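You operate a simulated robot arm through the tools that you are given. There is no shell and no other tool.

Carry out the task below with a simulated robot arm. There is one attempt and no reset: what you move stays moved.

## Task
Steam the rice sheet till the window shows set.
Fine: slide the tray in, open the red stub lever, shut it at set, let the box cool under 60 C, draw the tray out.

The check looks at the end state, three seconds after you hand in, the way a careful person would. Anything else that was tipped, shoved, dropped, spilled or broken makes it a failure. Flat cloth is picked up by pressing the open fingertips on it (5 to 10 N) and closing them slowly along it; thin cloth reads only 2 to 8 mm in the jaws.

## Robot
A 6-joint arm with a two-finger parallel gripper, fixed in place. Base frame: the origin is at the foot of the arm, x ahead of it, y to its left, z up. Readings come in m, degrees, newtons and seconds.
With the tool pointing down near the work surface it reaches from about 0.26 to 0.68 m from the base axis. Its first joint turns from -66.0 to 66.0 degrees. Payload 2.9 kg.
The TCP is the grasp point between the finger pads, 0.03 m short of the fingertips. In the tool frame z runs along the fingers and y along their closing line. Largest opening 0.11 m; finger width 0.02, thickness 0.01; the body of the gripper, 0.048 by 0.112 m, starts 0.055 m behind the TCP.
Orientation is that of the tool frame in the base frame, as a unit quaternion [w, x, y, z]. With the fingers straight down and closing along the base's y, the tool's x points along the base's -x, its y along +y and its z along -z.

## Interface
- The arm moves only by the tool arm_command. Its argument "series" is a list of rows, each a list of 3 entries, a list of its own where there are three numbers: the shift along the tool's x, y, z in mm, then the turn, a rotation vector about the tool's x, y, z in degrees, then the opening, from 0 (shut) to 1 (fully open). In form: [[[dx, dy, dz], [rx, ry, rz], gripper], ...]. A call has 1 to 20 rows; each row shifts and turns the commanded pose from where the row before left it, along the tool's axes as they then stand. A row lasts 0.2 s, in which the tool goes at most 0.05 m and 8.6 degrees; a call with a longer step from one row to the next is refused whole, and so is a gripper value outside its range. Where a pose cannot be reached the arm comes as near as it can. A force on the tool above 40 N (or 10 N above the force at the start of the call, whichever is more), or a blocked arm, ends the call early, and 0.2 s more pass. The fingers move at their own pace (about 0.108 m/s each) and stop on an object; they squeeze with about 40 N. The grip force told is the motor's: it shows also when the fingers shut on nothing. Time passes only in rows, and 0.2 s behind the last, so rows that do not move let the fingers close. The reply holds the time, the measured pose of the TCP, the force on the tool along the base axes, the opening and the grip force, in the units named above and with some noise, with the torque about the TCP (base axes, N m) and any sound that the robot's microphone picked up.
- Cameras (640 x 400 px; columns grow to the right, rows downward): "scene" is fixed at [0.0823, 0.4464, 1.3745]; the picture's right is [-0.66, -0.75, 0.00], its down [-0.51, 0.45, -0.74] and it looks along [0.55, -0.49, -0.68] (base axes); focal length 286 px, centre (320, 200). "wrist" rides on the gripper at [0.072, 0.017, -0.103] in the tool frame; the picture's right is [-0.23, 0.97, 0.00], its down [-0.76, -0.18, -0.62] and it looks along [-0.61, -0.14, 0.78] (tool axes); focal length 222 px, centre (320, 200). There is no depth. A picture from a camera that has moved, and an enlarged one, comes with that camera's place and axes in the base frame and with its lens.
- get_image(camera): a new picture of that camera. No time passes.
- zoom(camera, box): a new picture of the part [left, top, right, bottom] of that camera's present view, enlarged. No time passes.
- sign_off(): hands the job in; it is judged then, once.

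Places have to be worked out from the pictures, the camera data and where the tool is seen. Open the gripper and draw the arm clear of the work before you hand the job in, unless the task says otherwise.

The tools are called as name(argument=value, ...) on one line, values as JSON. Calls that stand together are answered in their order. arm_command: Moves the arm, as the interface text tells. Its arguments: {"type":"object","properties":{"series":{"type":"array","items":{"type":"array"}}},"required":["series"]} The other tools are called the same way: get_image (camera) takes a picture; zoom (camera, box) takes an enlarged picture of a part of a camera's view; sign_off () hands the job in.

At the start:

```text
t: 0.0
tcp_pos: [0.3953, 0.2389, 1.1636]
tool_rot: [0.0, 0.0, 1.0, 0.0]
contact_force: [0.4, -0.6, 0.3]
moment: [-0.01, 0.02, 0.02]
gripper_width: 0.1101
grasp_force: 0.1
```

scene: 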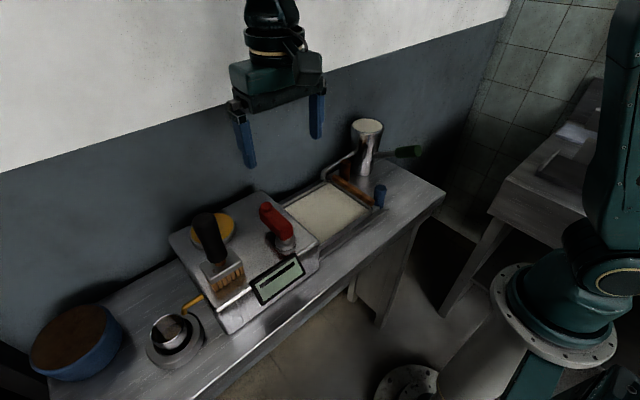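
wrist: 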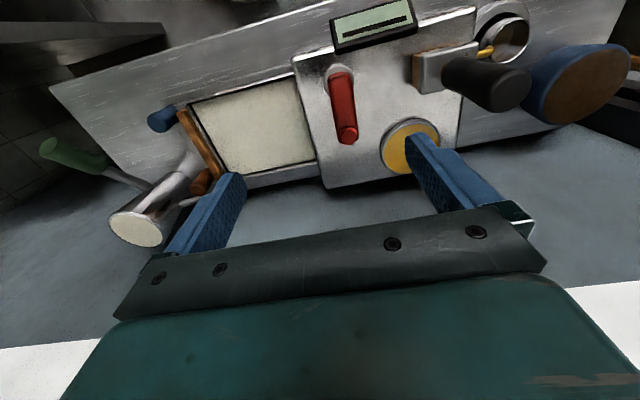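

I'll start by looking closer at the scene: the box with the red lever, the display, the tray with the rice sheet beside it.

zoom(camera="scene", box=[160, 180, 340, 320])

zoom(camera="scene", box=[250, 100, 450, 250])

zoom(camera="wrist", box=[30, 0, 350, 220])

zoom(camera="wrist", box=[280, 0, 640, 220])

```text
2.86 times, centred on (250, 250) of scene
camera zoom: at [0.0823, 0.4464, 1.3745], right [-0.66, -0.75, 0.0], down [-0.51, 0.45, -0.74], along [0.55, -0.49, -0.68], focal length 818 px, centre (520, 57)
```

zoom: 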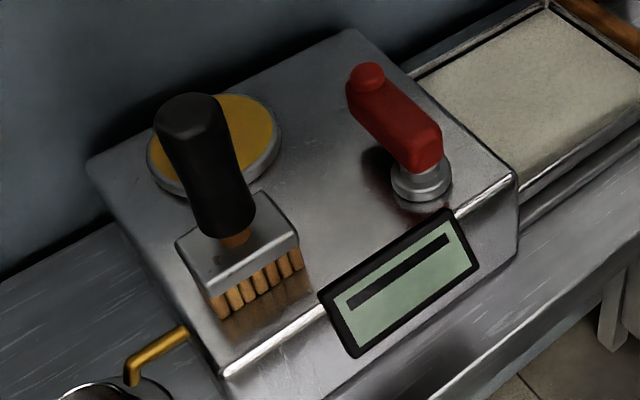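

```text
2.67 times, centred on (350, 175) of scene
camera zoom: at [0.0823, 0.4464, 1.3745], right [-0.66, -0.75, 0.0], down [-0.51, 0.45, -0.74], along [0.55, -0.49, -0.68], focal length 764 px, centre (240, 267)
```

zoom: 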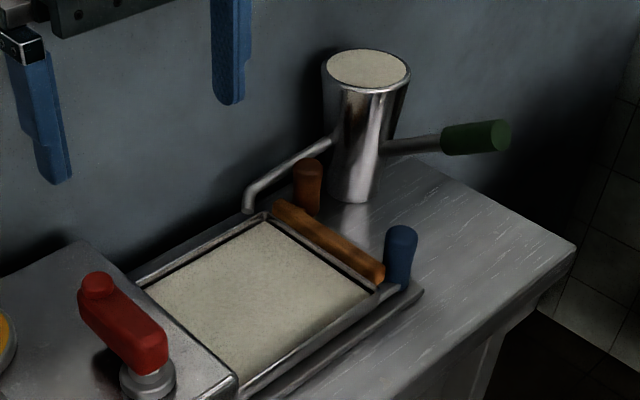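

```text
1.82 times, centred on (190, 110) of wrist
camera zoom: at [0.3228, 0.2552, 1.266], right [0.23, 0.97, 0.0], down [0.76, -0.18, 0.62], along [0.61, -0.14, -0.78], focal length 404 px, centre (556, 364)
```

zoom: 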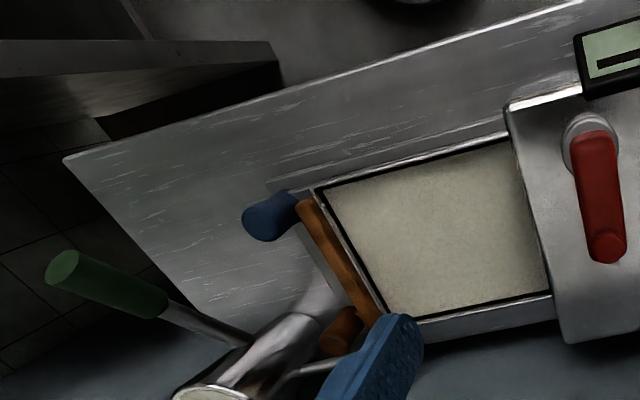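

```text
1.78 times, centred on (460, 110) of wrist
camera zoom: at [0.3228, 0.2552, 1.266], right [0.23, 0.97, 0.0], down [0.76, -0.18, 0.62], along [0.61, -0.14, -0.78], focal length 395 px, centre (71, 360)
```

zoom: 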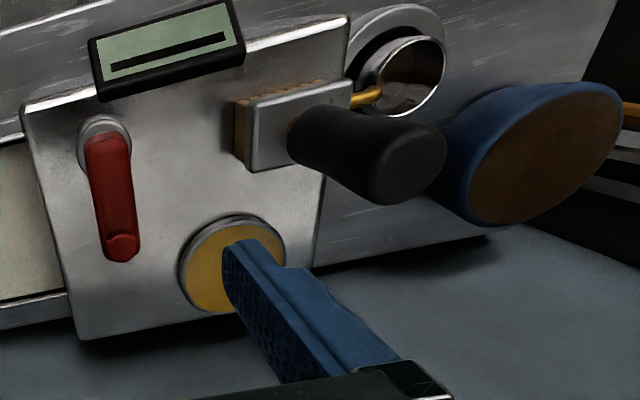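

Triangulating from the two views: the box top is at about z 0.93 (x 0.35–0.56, y 0.21–0.43), with the lever pivot near (0.377, 0.268) and its free end near (0.438, 0.266, 1.0). The tray end has posts near (0.385, -0.016) and (0.506, -0.016). I move high over the tray end for a closer look.

arm_command(series=[[[0, -40, 0], [0, 0, 0], 1], [[0, -40, 0], [0, 0, 0], 1], [[0, -40, 0], [0, 0, 0], 1], [[0, -40, 0], [0, 0, 0], 1], [[0, -40, 0], [0, 0, 0], 1], [[0, -40, 0], [0, 0, 0], 1], [[0, 0, 0], [0, 0, 0], 1]])

get_image(camera="wrist")

get_image(camera="scene")

```text
t: 1.6
tcp_pos: [0.3965, -0.0036, 1.1628]
tool_rot: [0.0, 0.0, 1.0, -0.001]
contact_force: [-0.6, -0.2, -0.3]
moment: [0.01, 0.01, -0.01]
gripper_width: 0.11
grasp_force: 0.1
```

```text
taken
camera wrist: at [0.3247, 0.0133, 1.2673], right [0.23, 0.97, 0.0], down [0.76, -0.18, 0.62], along [0.61, -0.14, -0.78], focal length 222 px, centre (320, 200)
```

wrist: 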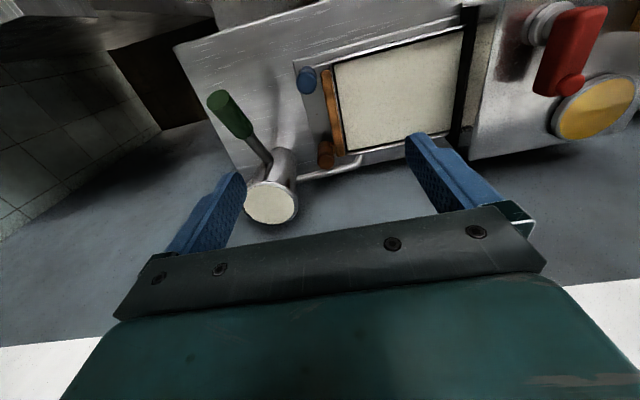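

```text
taken
```

scene: 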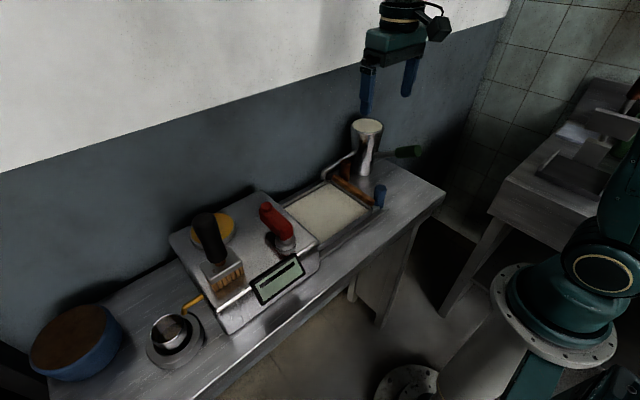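

zoom(camera="wrist", box=[240, 30, 480, 190])

zoom(camera="scene", box=[320, 140, 410, 225])

zoom(camera="wrist", box=[440, 0, 640, 160])

zoom(camera="scene", box=[240, 190, 330, 310])

```text
2.50 times, centred on (360, 110) of wrist
camera zoom: at [0.3247, 0.0133, 1.2673], right [0.23, 0.97, 0.0], down [0.76, -0.18, 0.62], along [0.61, -0.14, -0.78], focal length 555 px, centre (220, 425)
```

zoom: 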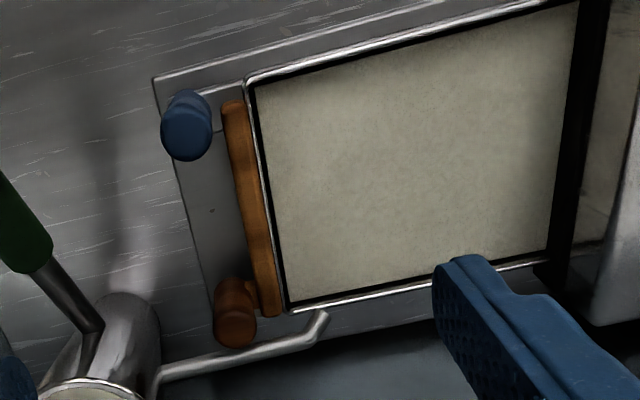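

```text
4.71 times, centred on (365, 182) of scene
camera zoom: at [0.0823, 0.4464, 1.3745], right [-0.66, -0.75, 0.0], down [-0.51, 0.45, -0.74], along [0.55, -0.49, -0.68], focal length 1347 px, centre (108, 282)
```

zoom: 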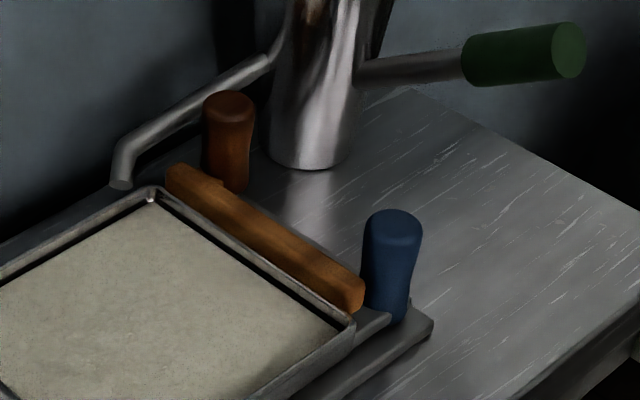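

```text
2.50 times, centred on (540, 80) of wrist
camera zoom: at [0.3247, 0.0133, 1.2673], right [0.23, 0.97, 0.0], down [0.76, -0.18, 0.62], along [0.61, -0.14, -0.78], focal length 555 px, centre (-230, 500)
```

zoom: 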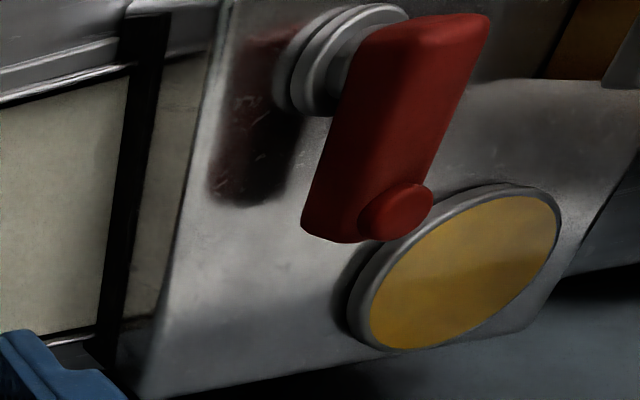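

```text
3.33 times, centred on (285, 250) of scene
camera zoom: at [0.0823, 0.4464, 1.3745], right [-0.66, -0.75, 0.0], down [-0.51, 0.45, -0.74], along [0.55, -0.49, -0.68], focal length 954 px, centre (437, 33)
```

zoom: 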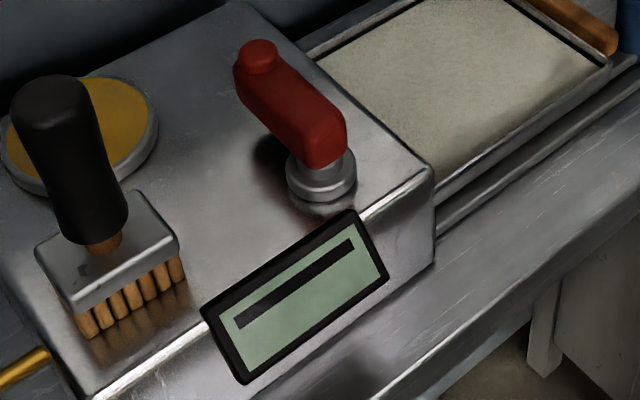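

Both posts and the wooden bar sit at the tray's outer end, and the spout and green jug handle are near them. I'll lower and pull back a little to see how the posts and bar are attached.

arm_command(series=[[[16, 8, 25], [0, 0, 0], 1], [[16, 8, 25], [0, 0, 0], 1], [[16, 8, 25], [0, 0, 0], 1], [[16, 8, 25], [0, 0, 0], 1], [[0, 0, 0], [0, 0, 0], 1]])

get_image(camera="wrist")

zoom(camera="wrist", box=[160, 60, 400, 220])

```text
t: 2.8
tcp_pos: [0.3317, 0.0298, 1.0631]
tool_rot: [0.0, -0.001, 1.0, -0.001]
contact_force: [0.0, -0.4, 1.3]
moment: [0.03, 0.01, 0.02]
gripper_width: 0.1103
grasp_force: 0.0
```

```text
taken
camera wrist: at [0.2592, 0.0467, 1.1666], right [0.23, 0.97, 0.0], down [0.76, -0.18, 0.62], along [0.61, -0.14, -0.78], focal length 222 px, centre (320, 200)
```

wrist: 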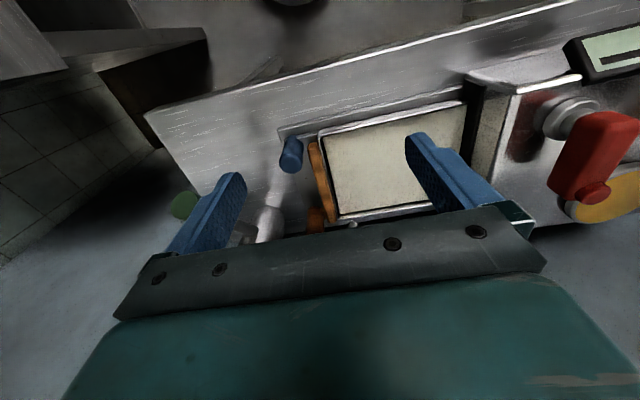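

```text
2.50 times, centred on (280, 140) of wrist
camera zoom: at [0.2592, 0.0467, 1.1666], right [0.23, 0.97, 0.0], down [0.76, -0.18, 0.62], along [0.61, -0.14, -0.78], focal length 555 px, centre (420, 350)
```

zoom: 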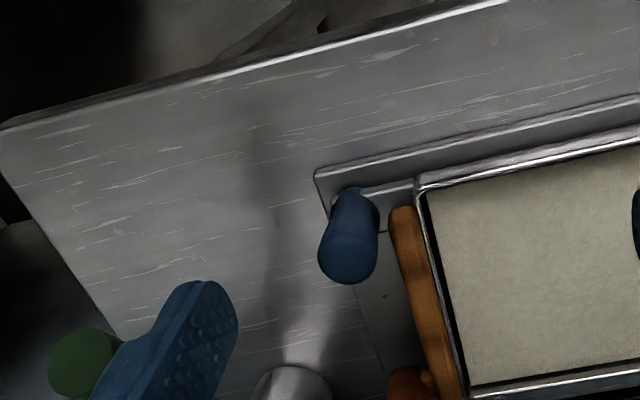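

I zoom tightly on the tray end in the scene camera to see what the blue post and brown post are fixed to.

zoom(camera="scene", box=[360, 180, 396, 220])

zoom(camera="scene", box=[325, 150, 375, 200])

zoom(camera="wrist", box=[270, 100, 350, 160])

zoom(camera="scene", box=[290, 190, 380, 260])

```text
10.00 times, centred on (378, 200) of scene
camera zoom: at [0.0823, 0.4464, 1.3745], right [-0.66, -0.75, 0.0], down [-0.51, 0.45, -0.74], along [0.55, -0.49, -0.68], focal length 2863 px, centre (-260, 200)
```

zoom: 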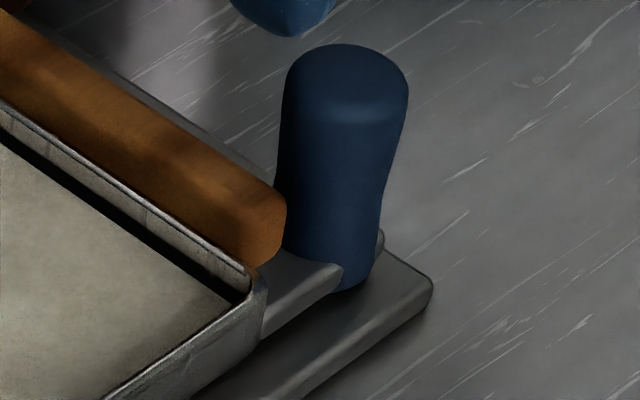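

```text
8.00 times, centred on (350, 175) of scene
camera zoom: at [0.0823, 0.4464, 1.3745], right [-0.66, -0.75, 0.0], down [-0.51, 0.45, -0.74], along [0.55, -0.49, -0.68], focal length 2290 px, centre (80, 400)
```

zoom: 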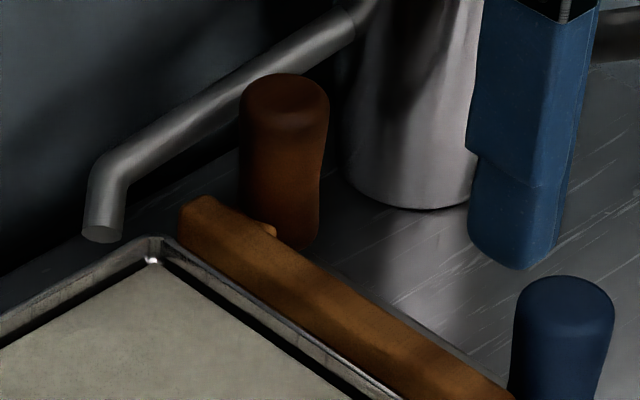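

```text
6.67 times, centred on (310, 130) of wrist
camera zoom: at [0.2592, 0.0467, 1.1666], right [0.23, 0.97, 0.0], down [0.76, -0.18, 0.62], along [0.61, -0.14, -0.78], focal length 1481 px, centre (387, 667)
```

zoom: 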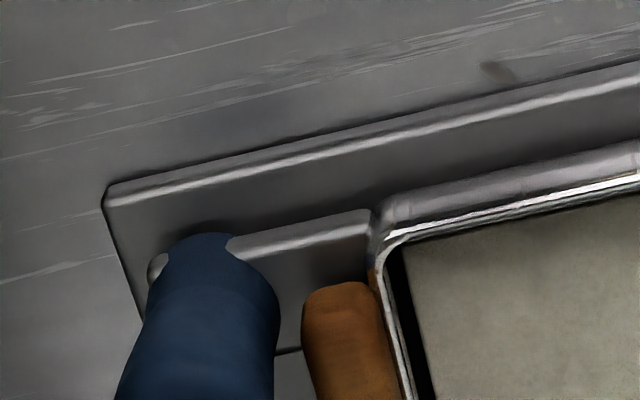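

```text
5.71 times, centred on (335, 225) of scene
camera zoom: at [0.0823, 0.4464, 1.3745], right [-0.66, -0.75, 0.0], down [-0.51, 0.45, -0.74], along [0.55, -0.49, -0.68], focal length 1636 px, centre (234, 57)
```

zoom: 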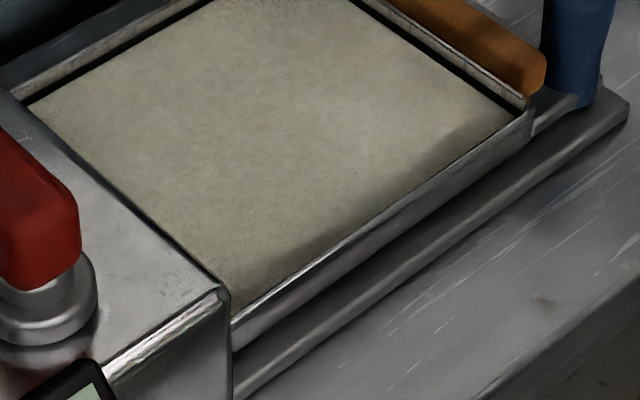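

The blue post sits on a metal tab from the tray end and the brown post on the wooden bar (x 0.38–0.52, y about 0.00–0.014, top z about 0.90). Before moving I zoom on the display window and the lever.

zoom(camera="scene", box=[246, 250, 310, 306])

zoom(camera="scene", box=[250, 195, 306, 260])

zoom(camera="wrist", box=[500, 10, 640, 230])

zoom(camera="scene", box=[340, 110, 450, 200])

```text
7.14 times, centred on (278, 278) of scene
camera zoom: at [0.0823, 0.4464, 1.3745], right [-0.66, -0.75, 0.0], down [-0.51, 0.45, -0.74], along [0.55, -0.49, -0.68], focal length 2045 px, centre (620, -357)
```

zoom: 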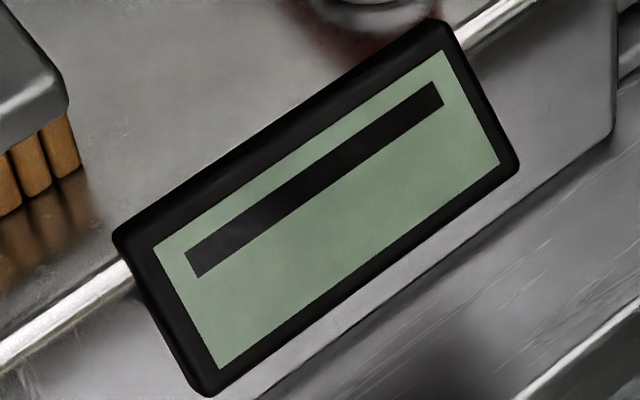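

```text
6.15 times, centred on (278, 228) of scene
camera zoom: at [0.0823, 0.4464, 1.3745], right [-0.66, -0.75, 0.0], down [-0.51, 0.45, -0.74], along [0.55, -0.49, -0.68], focal length 1762 px, centre (578, 31)
```

zoom: 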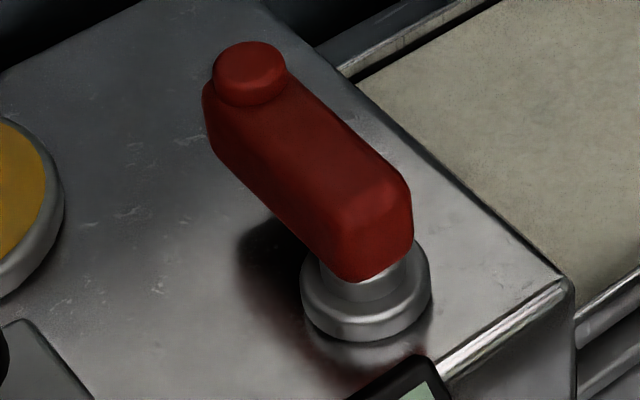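

```text
1.82 times, centred on (570, 120) of wrist
camera zoom: at [0.2592, 0.0467, 1.1666], right [0.23, 0.97, 0.0], down [0.76, -0.18, 0.62], along [0.61, -0.14, -0.78], focal length 404 px, centre (-134, 346)
```

zoom: 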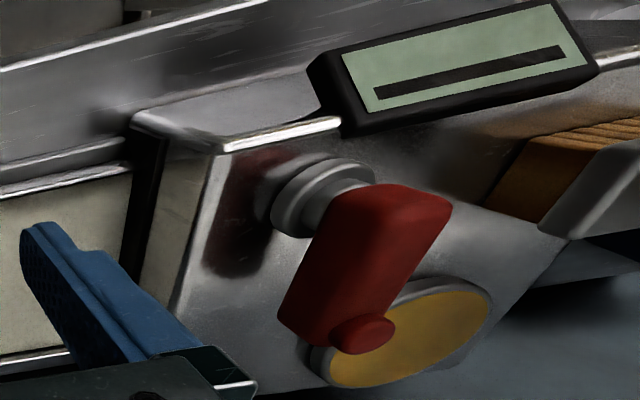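

```text
4.44 times, centred on (395, 155) of scene
camera zoom: at [0.0823, 0.4464, 1.3745], right [-0.66, -0.75, 0.0], down [-0.51, 0.45, -0.74], along [0.55, -0.49, -0.68], focal length 1272 px, centre (-13, 400)
```

zoom: 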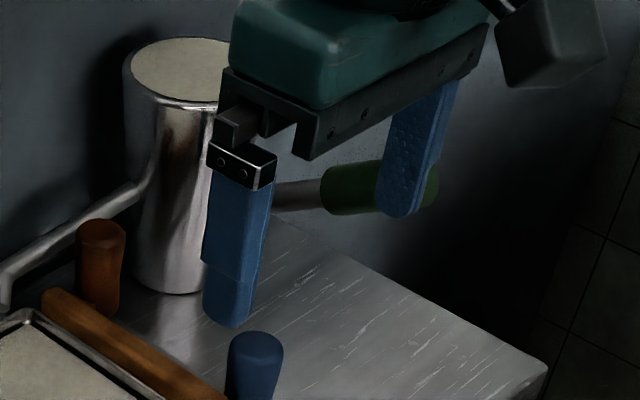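

The wrist camera is a bulky block, so orientation matters near the jug handle and lever. I close the fingers and yaw the tool +90° (camera toward +y) to get the narrow side of the hand toward the jug.

arm_command(series=[[[0, 0, -10], [0, 0, 7.5], 0], [[0, 0, 0], [0, 0, 7.5], 0], [[0, 0, 0], [0, 0, 7.5], 0], [[0, 0, 0], [0, 0, 7.5], 0], [[0, 0, 0], [0, 0, 7.5], 0], [[0, 0, 0], [0, 0, 7.5], 0], [[0, 0, 0], [0, 0, 7.5], 0], [[0, 0, 0], [0, 0, 7.5], 0], [[0, 0, 0], [0, 0, 7.5], 0], [[0, 0, 0], [0, 0, 7.5], 0], [[0, 0, 0], [0, 0, 7.5], 0], [[0, 0, 0], [0, 0, 7.5], 0], [[0, 0, 0], [0, 0, 0], 0]])

get_image(camera="wrist")

get_image(camera="scene")

```text
t: 5.6
tcp_pos: [0.3315, 0.0296, 1.0724]
tool_rot: [0.0, 0.708, 0.706, 0.0]
contact_force: [-0.6, 0.3, -0.2]
moment: [-0.01, -0.02, -0.02]
gripper_width: 0.0001
grasp_force: 38.0
```

```text
taken
camera wrist: at [0.3482, 0.1025, 1.176], right [0.97, -0.23, 0.0], down [-0.18, -0.76, 0.62], along [-0.14, -0.61, -0.78], focal length 222 px, centre (320, 200)
```

wrist: 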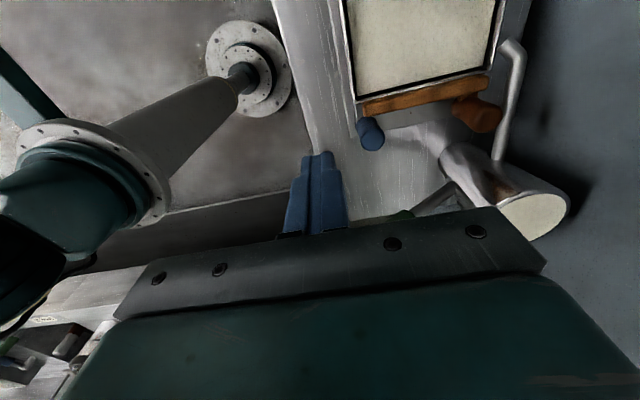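

```text
taken
```

scene: 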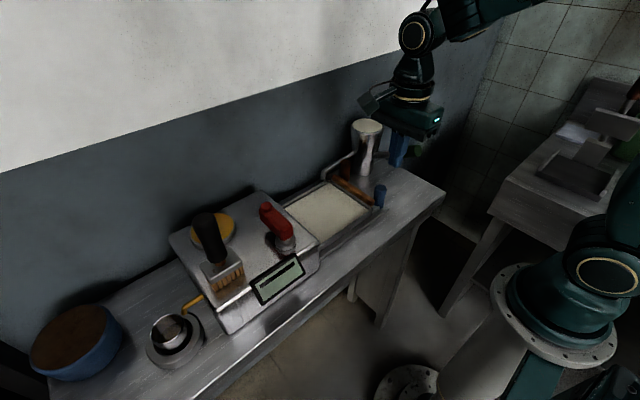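

The yaw worked (tool x now points +y). I zoom here to re-measure the jug handle, posts and bar before descending.

zoom(camera="wrist", box=[340, 40, 580, 250])

zoom(camera="scene", box=[330, 110, 450, 210])

```text
1.90 times, centred on (460, 145) of wrist
camera zoom: at [0.3482, 0.1025, 1.176], right [0.97, -0.23, 0.0], down [-0.18, -0.76, 0.62], along [-0.14, -0.61, -0.78], focal length 423 px, centre (53, 305)
```

zoom: 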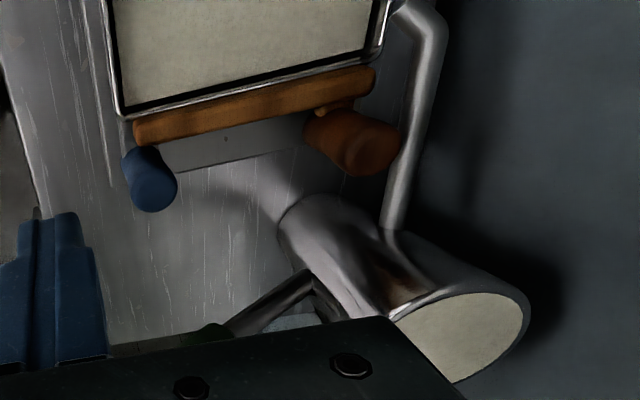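

```text
4.00 times, centred on (390, 160) of scene
camera zoom: at [0.0823, 0.4464, 1.3745], right [-0.66, -0.75, 0.0], down [-0.51, 0.45, -0.74], along [0.55, -0.49, -0.68], focal length 1145 px, centre (40, 360)
```

zoom: 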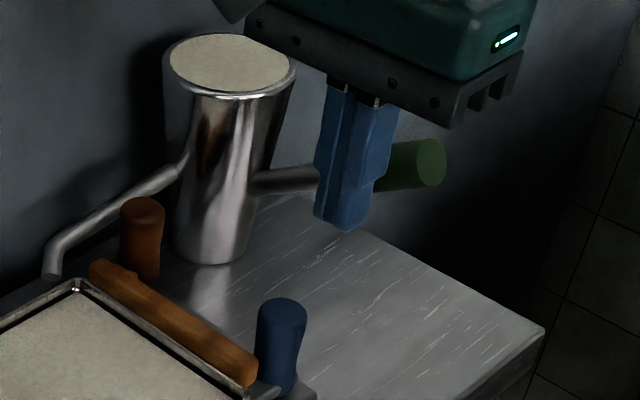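

Estimates agree: bar's outer face near y≈0.00, posts at x 0.385 and 0.506, jug axis near (0.52, -0.11). I move over the gap between posts at (0.437, -0.024) and start descending.

arm_command(series=[[[-18, 35, 0], [0, 0, 0], 0], [[-18, 35, 0], [0, 0, 0], 0], [[-18, 35, 0], [0, 0, 0], 0], [[0, 0, 25], [0, 0, 0], 0], [[0, 0, 25], [0, 0, 0], 0], [[0, 0, 25], [0, 0, 0], 0], [[0, 0, 0], [0, 0, 0], 0]])

get_image(camera="wrist")

zoom(camera="scene", box=[310, 100, 450, 220])

```text
t: 7.2
tcp_pos: [0.4368, -0.0241, 0.9958]
tool_rot: [-0.001, 0.707, 0.707, 0.0]
contact_force: [0.2, -0.3, 0.1]
moment: [-0.04, -0.01, -0.01]
gripper_width: 0.0
grasp_force: 38.2
```

```text
taken
camera wrist: at [0.4541, 0.0478, 1.1003], right [0.97, -0.23, 0.0], down [-0.18, -0.76, 0.62], along [-0.14, -0.61, -0.78], focal length 222 px, centre (320, 200)
```

wrist: 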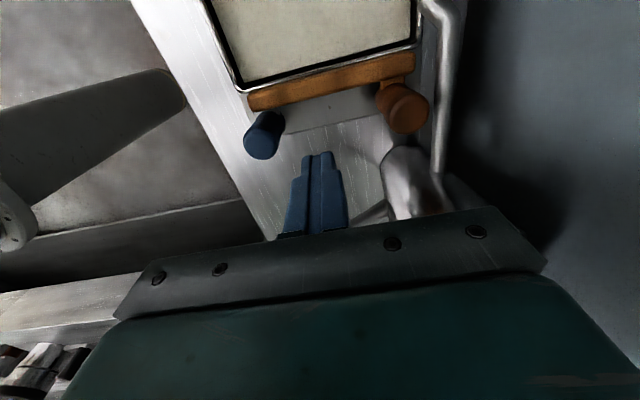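

```text
3.33 times, centred on (380, 160) of scene
camera zoom: at [0.0823, 0.4464, 1.3745], right [-0.66, -0.75, 0.0], down [-0.51, 0.45, -0.74], along [0.55, -0.49, -0.68], focal length 954 px, centre (120, 333)
```

zoom: 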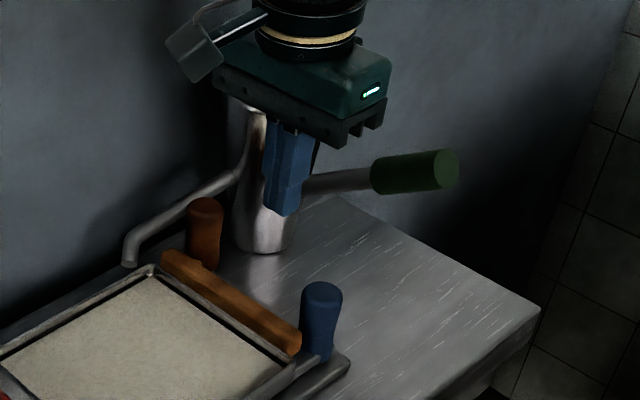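

Clearances look fine: fingers sit about 1 cm outside the bar, between the posts. I descend to TCP z≈0.903 (tips at 0.873).

arm_command(series=[[[0, 0, 25], [0, 0, 0], 0], [[0, 0, 25], [0, 0, 0], 0], [[0, 0, 20], [0, 0, 0], 0], [[0, 0, 14], [0, 0, 0], 0], [[0, 0, 9], [0, 0, 0], 0], [[0, 0, 0], [0, 0, 0], 0]])

get_image(camera="wrist")

zoom(camera="scene", box=[310, 110, 430, 220])

```text
t: 8.6
tcp_pos: [0.4356, -0.0231, 0.903]
tool_rot: [0.0, 0.707, 0.707, 0.0]
contact_force: [-0.5, 0.4, -0.1]
moment: [0.04, 0.02, -0.03]
gripper_width: 0.0
grasp_force: 37.9
```

```text
taken
camera wrist: at [0.4532, 0.049, 1.0069], right [0.97, -0.23, 0.0], down [-0.18, -0.76, 0.62], along [-0.14, -0.61, -0.78], focal length 222 px, centre (320, 200)
```

wrist: 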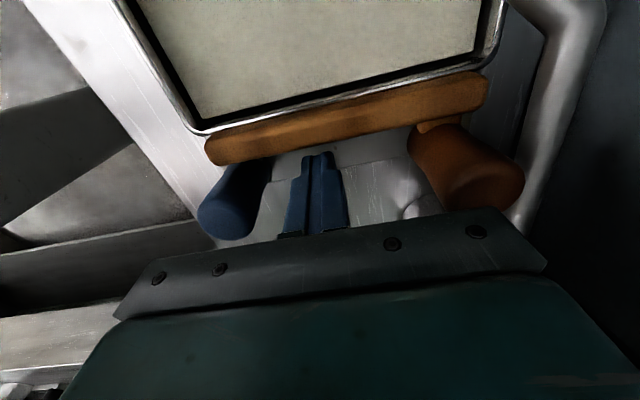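

```text
3.64 times, centred on (370, 165) of scene
camera zoom: at [0.0823, 0.4464, 1.3745], right [-0.66, -0.75, 0.0], down [-0.51, 0.45, -0.74], along [0.55, -0.49, -0.68], focal length 1041 px, centre (138, 327)
```

zoom: 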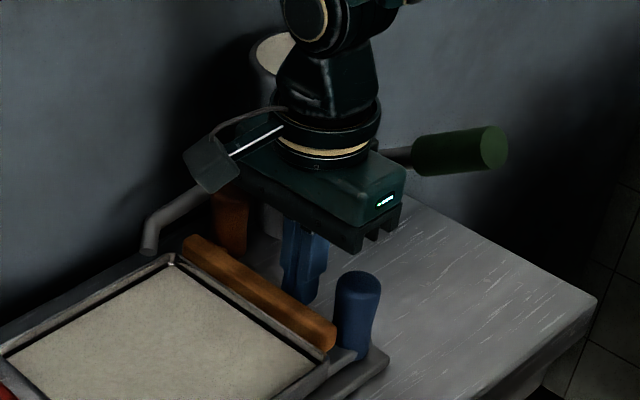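

In place between the posts. I push gently toward +y to make contact and see the resistance.

arm_command(series=[[[4, 0, 0], [0, 0, 0], 0], [[4, 0, 0], [0, 0, 0], 0], [[4, 0, 0], [0, 0, 0], 0], [[4, 0, 0], [0, 0, 0], 0], [[4, 0, 0], [0, 0, 0], 0], [[4, 0, 0], [0, 0, 0], 0], [[4, 0, 0], [0, 0, 0], 0], [[4, 0, 0], [0, 0, 0], 0]])

get_image(camera="wrist")

get_image(camera="scene")

```text
t: 10.4
tcp_pos: [0.4355, 0.0082, 0.9042]
tool_rot: [0.0, 0.707, 0.708, 0.001]
contact_force: [1.0, -4.5, 0.1]
moment: [-0.13, -0.06, -0.03]
gripper_width: 0.0
grasp_force: 37.3
```

```text
taken
camera wrist: at [0.4533, 0.081, 1.0082], right [0.97, -0.23, 0.0], down [-0.18, -0.76, 0.62], along [-0.14, -0.61, -0.78], focal length 222 px, centre (320, 200)
```

wrist: 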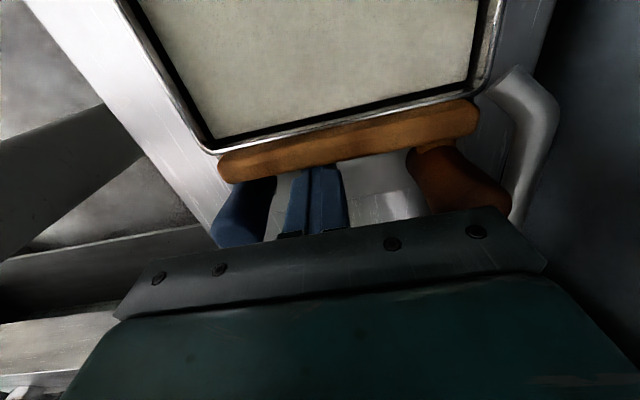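

```text
taken
```

scene: 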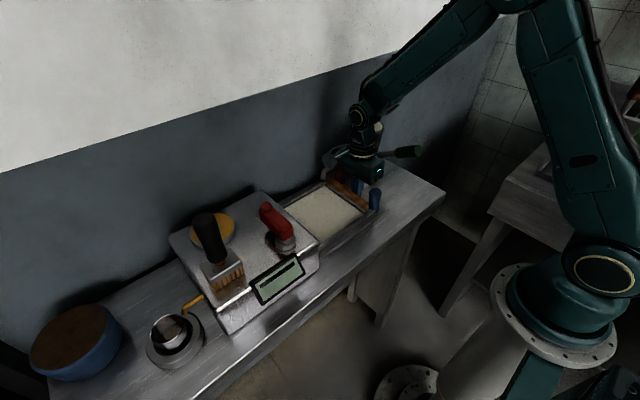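

The tray slides with about 4.5 N and both posts travel with it. I continue pushing to about y=0.09.

arm_command(series=[[[8, 0, 0], [0, 0, 0], 0], [[8, 0, 0], [0, 0, 0], 0], [[8, 0, 0], [0, 0, 0], 0], [[8, 0, 0], [0, 0, 0], 0], [[8, 0, 0], [0, 0, 0], 0], [[8, 0, 0], [0, 0, 0], 0], [[8, 0, 0], [0, 0, 0], 0], [[8, 0, 0], [0, 0, 0], 0], [[8, 0, 0], [0, 0, 0], 0], [[8, 0, 0], [0, 0, 0], 0]])

get_image(camera="scene")

get_image(camera="wrist")

```text
t: 12.6
tcp_pos: [0.4363, 0.0873, 0.9049]
tool_rot: [0.0, 0.708, 0.707, -0.001]
contact_force: [-0.6, -4.3, -1.9]
moment: [-0.15, 0.01, -0.02]
gripper_width: 0.0001
grasp_force: 37.9
```

```text
taken
```

scene: 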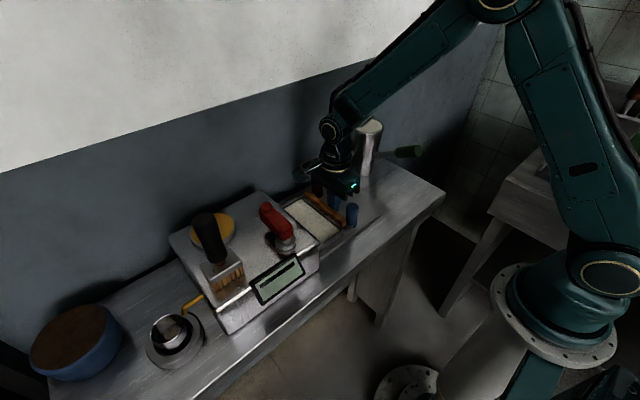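

```text
taken
camera wrist: at [0.4532, 0.1613, 1.0087], right [0.97, -0.23, 0.0], down [-0.18, -0.76, 0.62], along [-0.14, -0.61, -0.78], focal length 222 px, centre (320, 200)
```

wrist: 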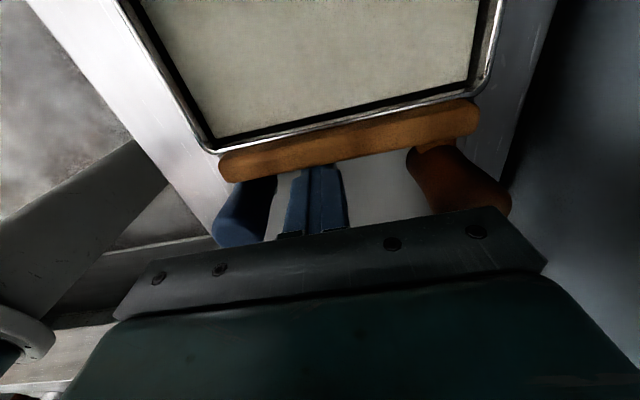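

Smooth so far (bar face at about y 0.097). I push 40 mm more, keeping the wrist camera short of the lever, then will re-orient.

arm_command(series=[[[8, 0, 0], [0, 0, 0], 0], [[8, 0, 0], [0, 0, 0], 0], [[8, 0, 0], [0, 0, 0], 0], [[8, 0, 0], [0, 0, 0], 0], [[8, 0, 0], [0, 0, 0], 0]])

zoom(camera="scene", box=[240, 140, 400, 280])

```text
t: 13.8
tcp_pos: [0.4363, 0.129, 0.904]
tool_rot: [0.0, 0.707, 0.707, 0.0]
contact_force: [-1.4, -5.5, 1.8]
moment: [-0.09, 0.0, -0.01]
gripper_width: 0.0
grasp_force: 37.7
```

```text
2.86 times, centred on (320, 210) of scene
camera zoom: at [0.0823, 0.4463, 1.3745], right [-0.66, -0.75, 0.0], down [-0.51, 0.45, -0.74], along [0.55, -0.49, -0.68], focal length 818 px, centre (320, 171)
```

zoom: 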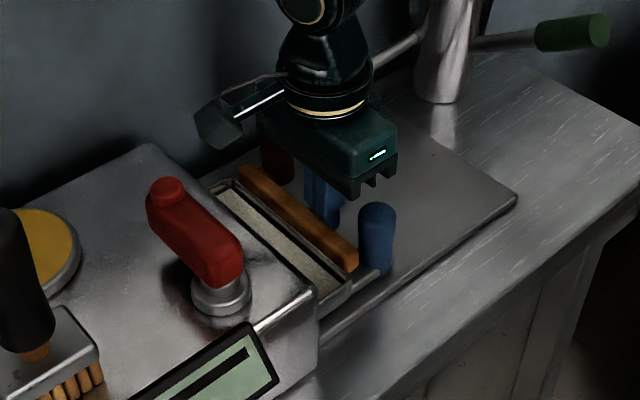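

Now I back off, lift clear, and rotate the tool 180° so the camera is on the −y side for the last part of the push.

arm_command(series=[[[-15, 0, 0], [0, 0, 0], 0], [[0, 0, -30], [0, 0, 0], 0], [[0, 0, -40], [0, 0, 0], 0], [[0, 0, -40], [0, 0, 0], 0], [[0, 0, -40], [0, 0, 0], 0], [[0, 0, 0], [0, 0, -7.5], 0], [[0, 0, 0], [0, 0, -7.5], 0], [[0, 0, 0], [0, 0, -7.5], 0], [[0, 0, 0], [0, 0, -7.5], 0], [[0, 0, 0], [0, 0, -7.5], 0], [[0, 0, 0], [0, 0, -7.5], 0], [[0, 0, 0], [0, 0, -7.5], 0], [[0, 0, 0], [0, 0, -7.5], 0], [[0, 0, 0], [0, 0, -7.5], 0], [[0, 0, 0], [0, 0, -7.5], 0], [[0, 0, 0], [0, 0, -7.5], 0], [[0, 0, 0], [0, 0, -7.5], 0]])

get_image(camera="wrist")

get_image(camera="scene")

```text
t: 17.4
tcp_pos: [0.4358, 0.1125, 1.0541]
tool_rot: [0.0, -0.001, 1.0, 0.0]
contact_force: [0.1, -0.5, -0.3]
moment: [0.01, -0.03, 0.0]
gripper_width: 0.0
grasp_force: 37.6
```

```text
taken
camera wrist: at [0.364, 0.1295, 1.1586], right [0.22, 0.97, 0.0], down [0.76, -0.18, 0.62], along [0.61, -0.14, -0.78], focal length 222 px, centre (320, 200)
```

wrist: 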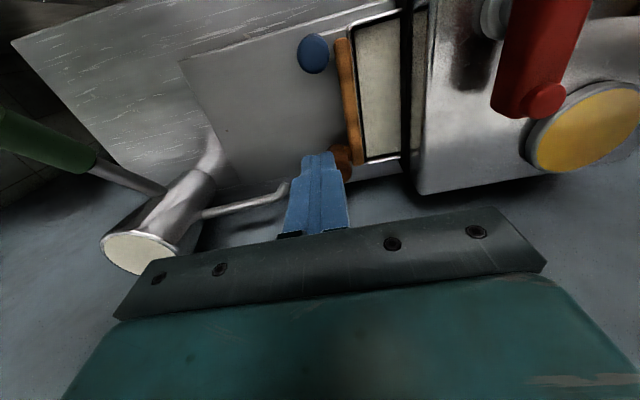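

```text
taken
```

scene: 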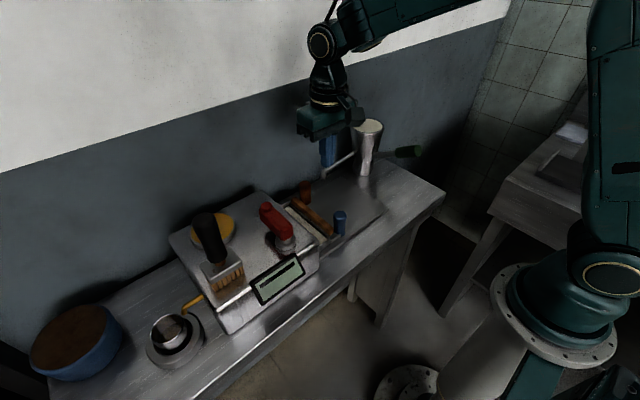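

Tray is about two-thirds in. I rotate the remaining 90° (camera to −y side).

arm_command(series=[[[0, 0, 0], [0, 0, -7.5], 0], [[0, 0, 0], [0, 0, -7.5], 0], [[0, 0, 0], [0, 0, -7.5], 0], [[0, 0, 0], [0, 0, -7.5], 0], [[0, 0, 0], [0, 0, -7.5], 0], [[0, 0, 0], [0, 0, -7.5], 0], [[0, 0, 0], [0, 0, -7.5], 0], [[0, 0, 0], [0, 0, -7.5], 0], [[0, 0, 0], [0, 0, -7.5], 0], [[0, 0, 0], [0, 0, -7.5], 0], [[0, 0, 0], [0, 0, -7.5], 0], [[0, 0, 0], [0, 0, -7.5], 0], [[0, 0, 0], [0, 0, 0], 0]])

get_image(camera="wrist")

zoom(camera="scene", box=[240, 140, 400, 280])

```text
t: 20.2
tcp_pos: [0.4353, 0.1138, 1.0548]
tool_rot: [0.0, 0.707, -0.707, -0.001]
contact_force: [0.0, -0.4, 0.8]
moment: [0.0, -0.01, 0.02]
gripper_width: 0.0
grasp_force: 37.9
```

```text
taken
camera wrist: at [0.4194, 0.0408, 1.158], right [-0.97, 0.23, 0.0], down [0.18, 0.76, 0.62], along [0.14, 0.61, -0.78], focal length 222 px, centre (320, 200)
```

wrist: 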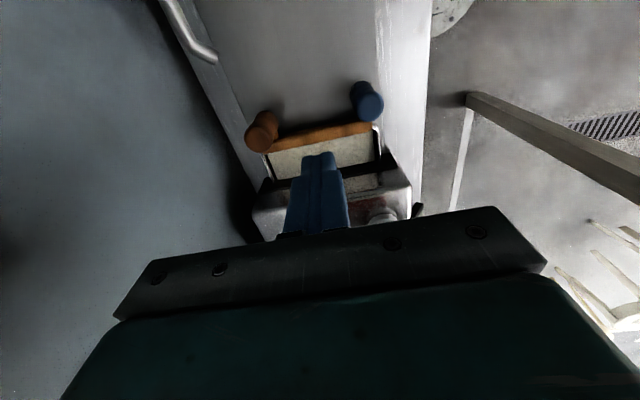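

```text
2.86 times, centred on (320, 210) of scene
camera zoom: at [0.0823, 0.4464, 1.3745], right [-0.66, -0.75, 0.0], down [-0.51, 0.45, -0.74], along [0.55, -0.49, -0.68], focal length 818 px, centre (320, 171)
```

zoom: 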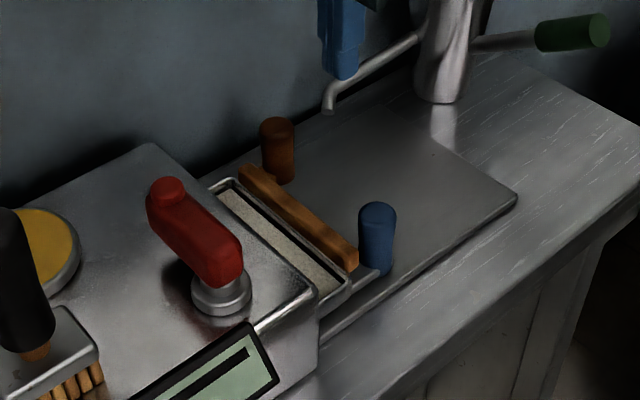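

Orientation reached with camera toward −y. I descend straight down behind the bar at y≈0.114.

arm_command(series=[[[0, 0, 40], [0, 0, 0], 0], [[0, 0, 40], [0, 0, 0], 0], [[0, 0, 30], [0, 0, 0], 0], [[0, 0, 20], [0, 0, 0], 0], [[0, 0, 12], [0, 0, 0], 0], [[0, 0, 9], [0, 0, 0], 0], [[0, 0, 0], [0, 0, 0], 0]])

get_image(camera="wrist")

zoom(camera="scene", box=[240, 140, 400, 280])

```text
t: 21.8
tcp_pos: [0.437, 0.1135, 0.9024]
tool_rot: [0.0, 0.707, -0.707, 0.0]
contact_force: [0.6, 0.0, 1.2]
moment: [0.0, -0.01, 0.0]
gripper_width: 0.0
grasp_force: 37.7
```

```text
taken
camera wrist: at [0.4197, 0.0414, 1.0067], right [-0.97, 0.23, 0.0], down [0.18, 0.76, 0.62], along [0.14, 0.61, -0.78], focal length 222 px, centre (320, 200)
```

wrist: 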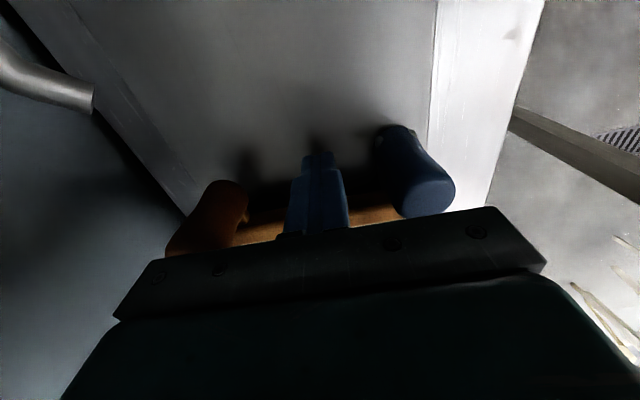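

```text
2.86 times, centred on (320, 210) of scene
camera zoom: at [0.0823, 0.4464, 1.3745], right [-0.66, -0.75, 0.0], down [-0.51, 0.45, -0.74], along [0.55, -0.49, -0.68], focal length 818 px, centre (320, 171)
```

zoom: 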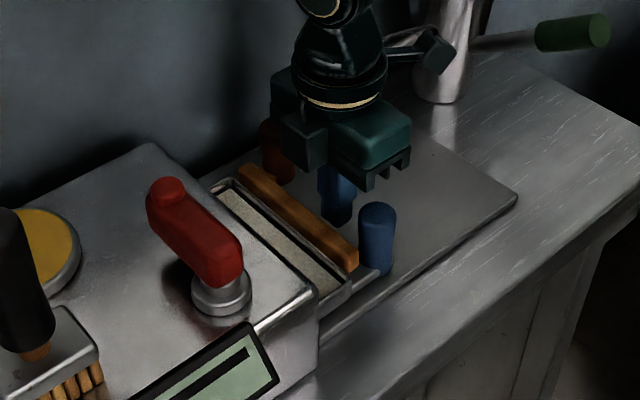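

Now I push +y (tool −x) in small steps to drive the tray the rest of the way.

arm_command(series=[[[-6, 0, 0], [0, 0, 0], 0], [[-6, 0, 0], [0, 0, 0], 0], [[-6, 0, 0], [0, 0, 0], 0], [[-6, 0, 0], [0, 0, 0], 0], [[-6, 0, 0], [0, 0, 0], 0], [[-6, 0, 0], [0, 0, 0], 0], [[-6, 0, 0], [0, 0, 0], 0], [[-6, 0, 0], [0, 0, 0], 0], [[-6, 0, 0], [0, 0, 0], 0]])

zoom(camera="scene", box=[240, 140, 400, 280])

```text
t: 23.8
tcp_pos: [0.4362, 0.1676, 0.9031]
tool_rot: [-0.001, -0.707, 0.708, 0.001]
contact_force: [0.6, -5.1, -1.7]
moment: [-0.18, 0.02, 0.02]
gripper_width: 0.0001
grasp_force: 37.9
```

```text
2.86 times, centred on (320, 210) of scene
camera zoom: at [0.0823, 0.4463, 1.3745], right [-0.66, -0.75, 0.0], down [-0.51, 0.45, -0.74], along [0.55, -0.49, -0.68], focal length 818 px, centre (320, 171)
```

zoom: 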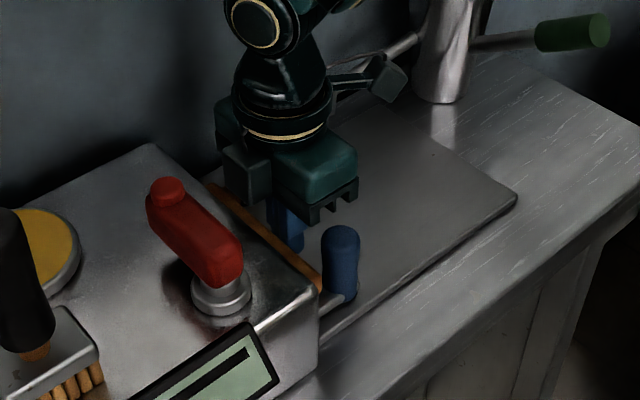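

About 5 N still and nearly home. A dark module on the hand is approaching the lever side, so I zoom to judge the remaining gap.

zoom(camera="scene", box=[285, 175, 375, 250])

get_image(camera="wrist")

```text
5.33 times, centred on (330, 212) of scene
camera zoom: at [0.0823, 0.4463, 1.3745], right [-0.66, -0.75, 0.0], down [-0.51, 0.45, -0.74], along [0.55, -0.49, -0.68], focal length 1527 px, centre (267, 133)
```

zoom: 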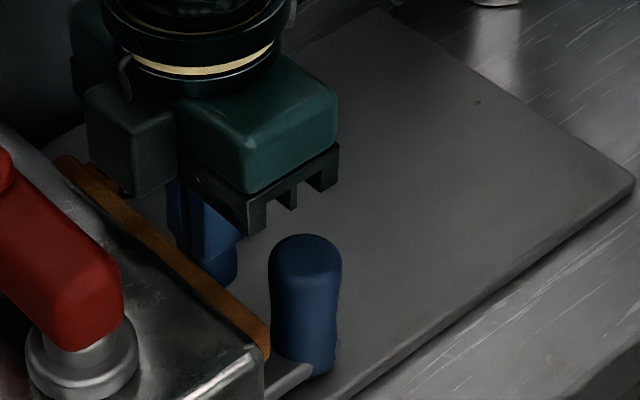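

```text
taken
camera wrist: at [0.4196, 0.0946, 1.0075], right [-0.97, 0.23, 0.0], down [0.18, 0.76, 0.62], along [0.14, 0.61, -0.78], focal length 222 px, centre (320, 200)
```

wrist: 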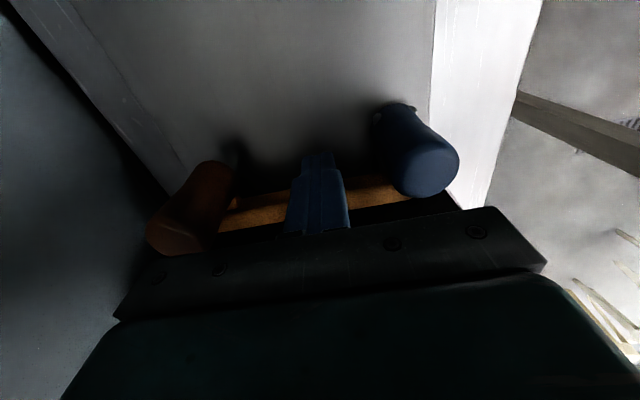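

The hand module would come close to the lever's side face (y≈0.25) if I keep going upright. I back off slightly, raise a few mm and tilt the hand 15° toward −y so only the fingertips lead.

arm_command(series=[[[10, 0, 0], [0, 0, 0], 0], [[0, 0, -7], [0, 0, 0], 0], [[0, 0, 0], [0, -5, 0], 0], [[0, 0, 0], [0, -5, 0], 0], [[0, 0, 0], [0, -5, 0], 0], [[0, 0, 0], [0, 0, 0], 0]])

zoom(camera="scene", box=[265, 155, 385, 255])

```text
t: 25.2
tcp_pos: [0.4345, 0.1567, 0.9098]
tool_rot: [-0.094, 0.701, -0.701, -0.092]
contact_force: [-0.6, -0.1, -0.1]
moment: [0.02, 0.01, -0.01]
gripper_width: 0.0001
grasp_force: 37.7
```

```text
4.00 times, centred on (325, 205) of scene
camera zoom: at [0.0823, 0.4464, 1.3745], right [-0.66, -0.75, 0.0], down [-0.51, 0.45, -0.74], along [0.55, -0.49, -0.68], focal length 1145 px, centre (300, 180)
```

zoom: 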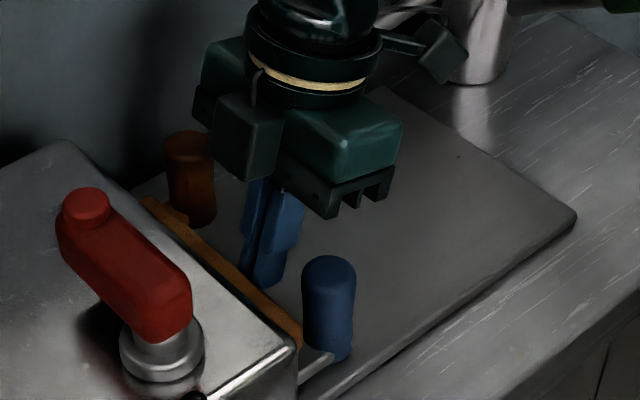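

Tilt is right (fingers lead toward +y). I push on along +y in 4 mm steps, watching force.

arm_command(series=[[[-3.86, 0, 1.04], [0, 0, 0], 0], [[-3.86, 0, 1.04], [0, 0, 0], 0], [[-3.86, 0, 1.04], [0, 0, 0], 0], [[-3.86, 0, 1.04], [0, 0, 0], 0], [[-3.86, 0, 1.04], [0, 0, 0], 0]])

zoom(camera="scene", box=[265, 155, 385, 255])

```text
t: 26.4
tcp_pos: [0.4366, 0.1781, 0.9112]
tool_rot: [0.092, -0.701, 0.702, 0.092]
contact_force: [0.8, -1.8, -0.5]
moment: [-0.05, -0.05, -0.01]
gripper_width: 0.0
grasp_force: 37.9
```

```text
4.00 times, centred on (325, 205) of scene
camera zoom: at [0.0823, 0.4464, 1.3745], right [-0.66, -0.75, 0.0], down [-0.51, 0.45, -0.74], along [0.55, -0.49, -0.68], focal length 1145 px, centre (300, 180)
```

zoom: 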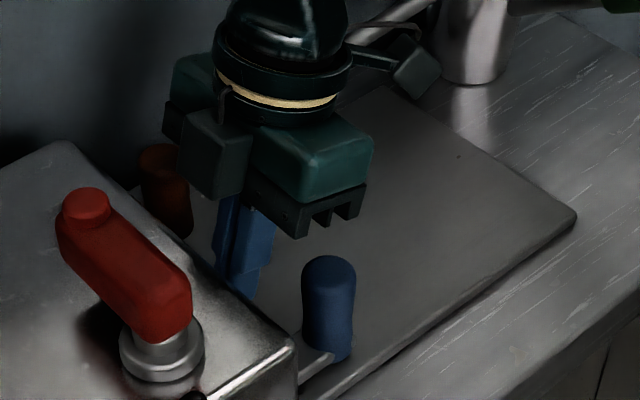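

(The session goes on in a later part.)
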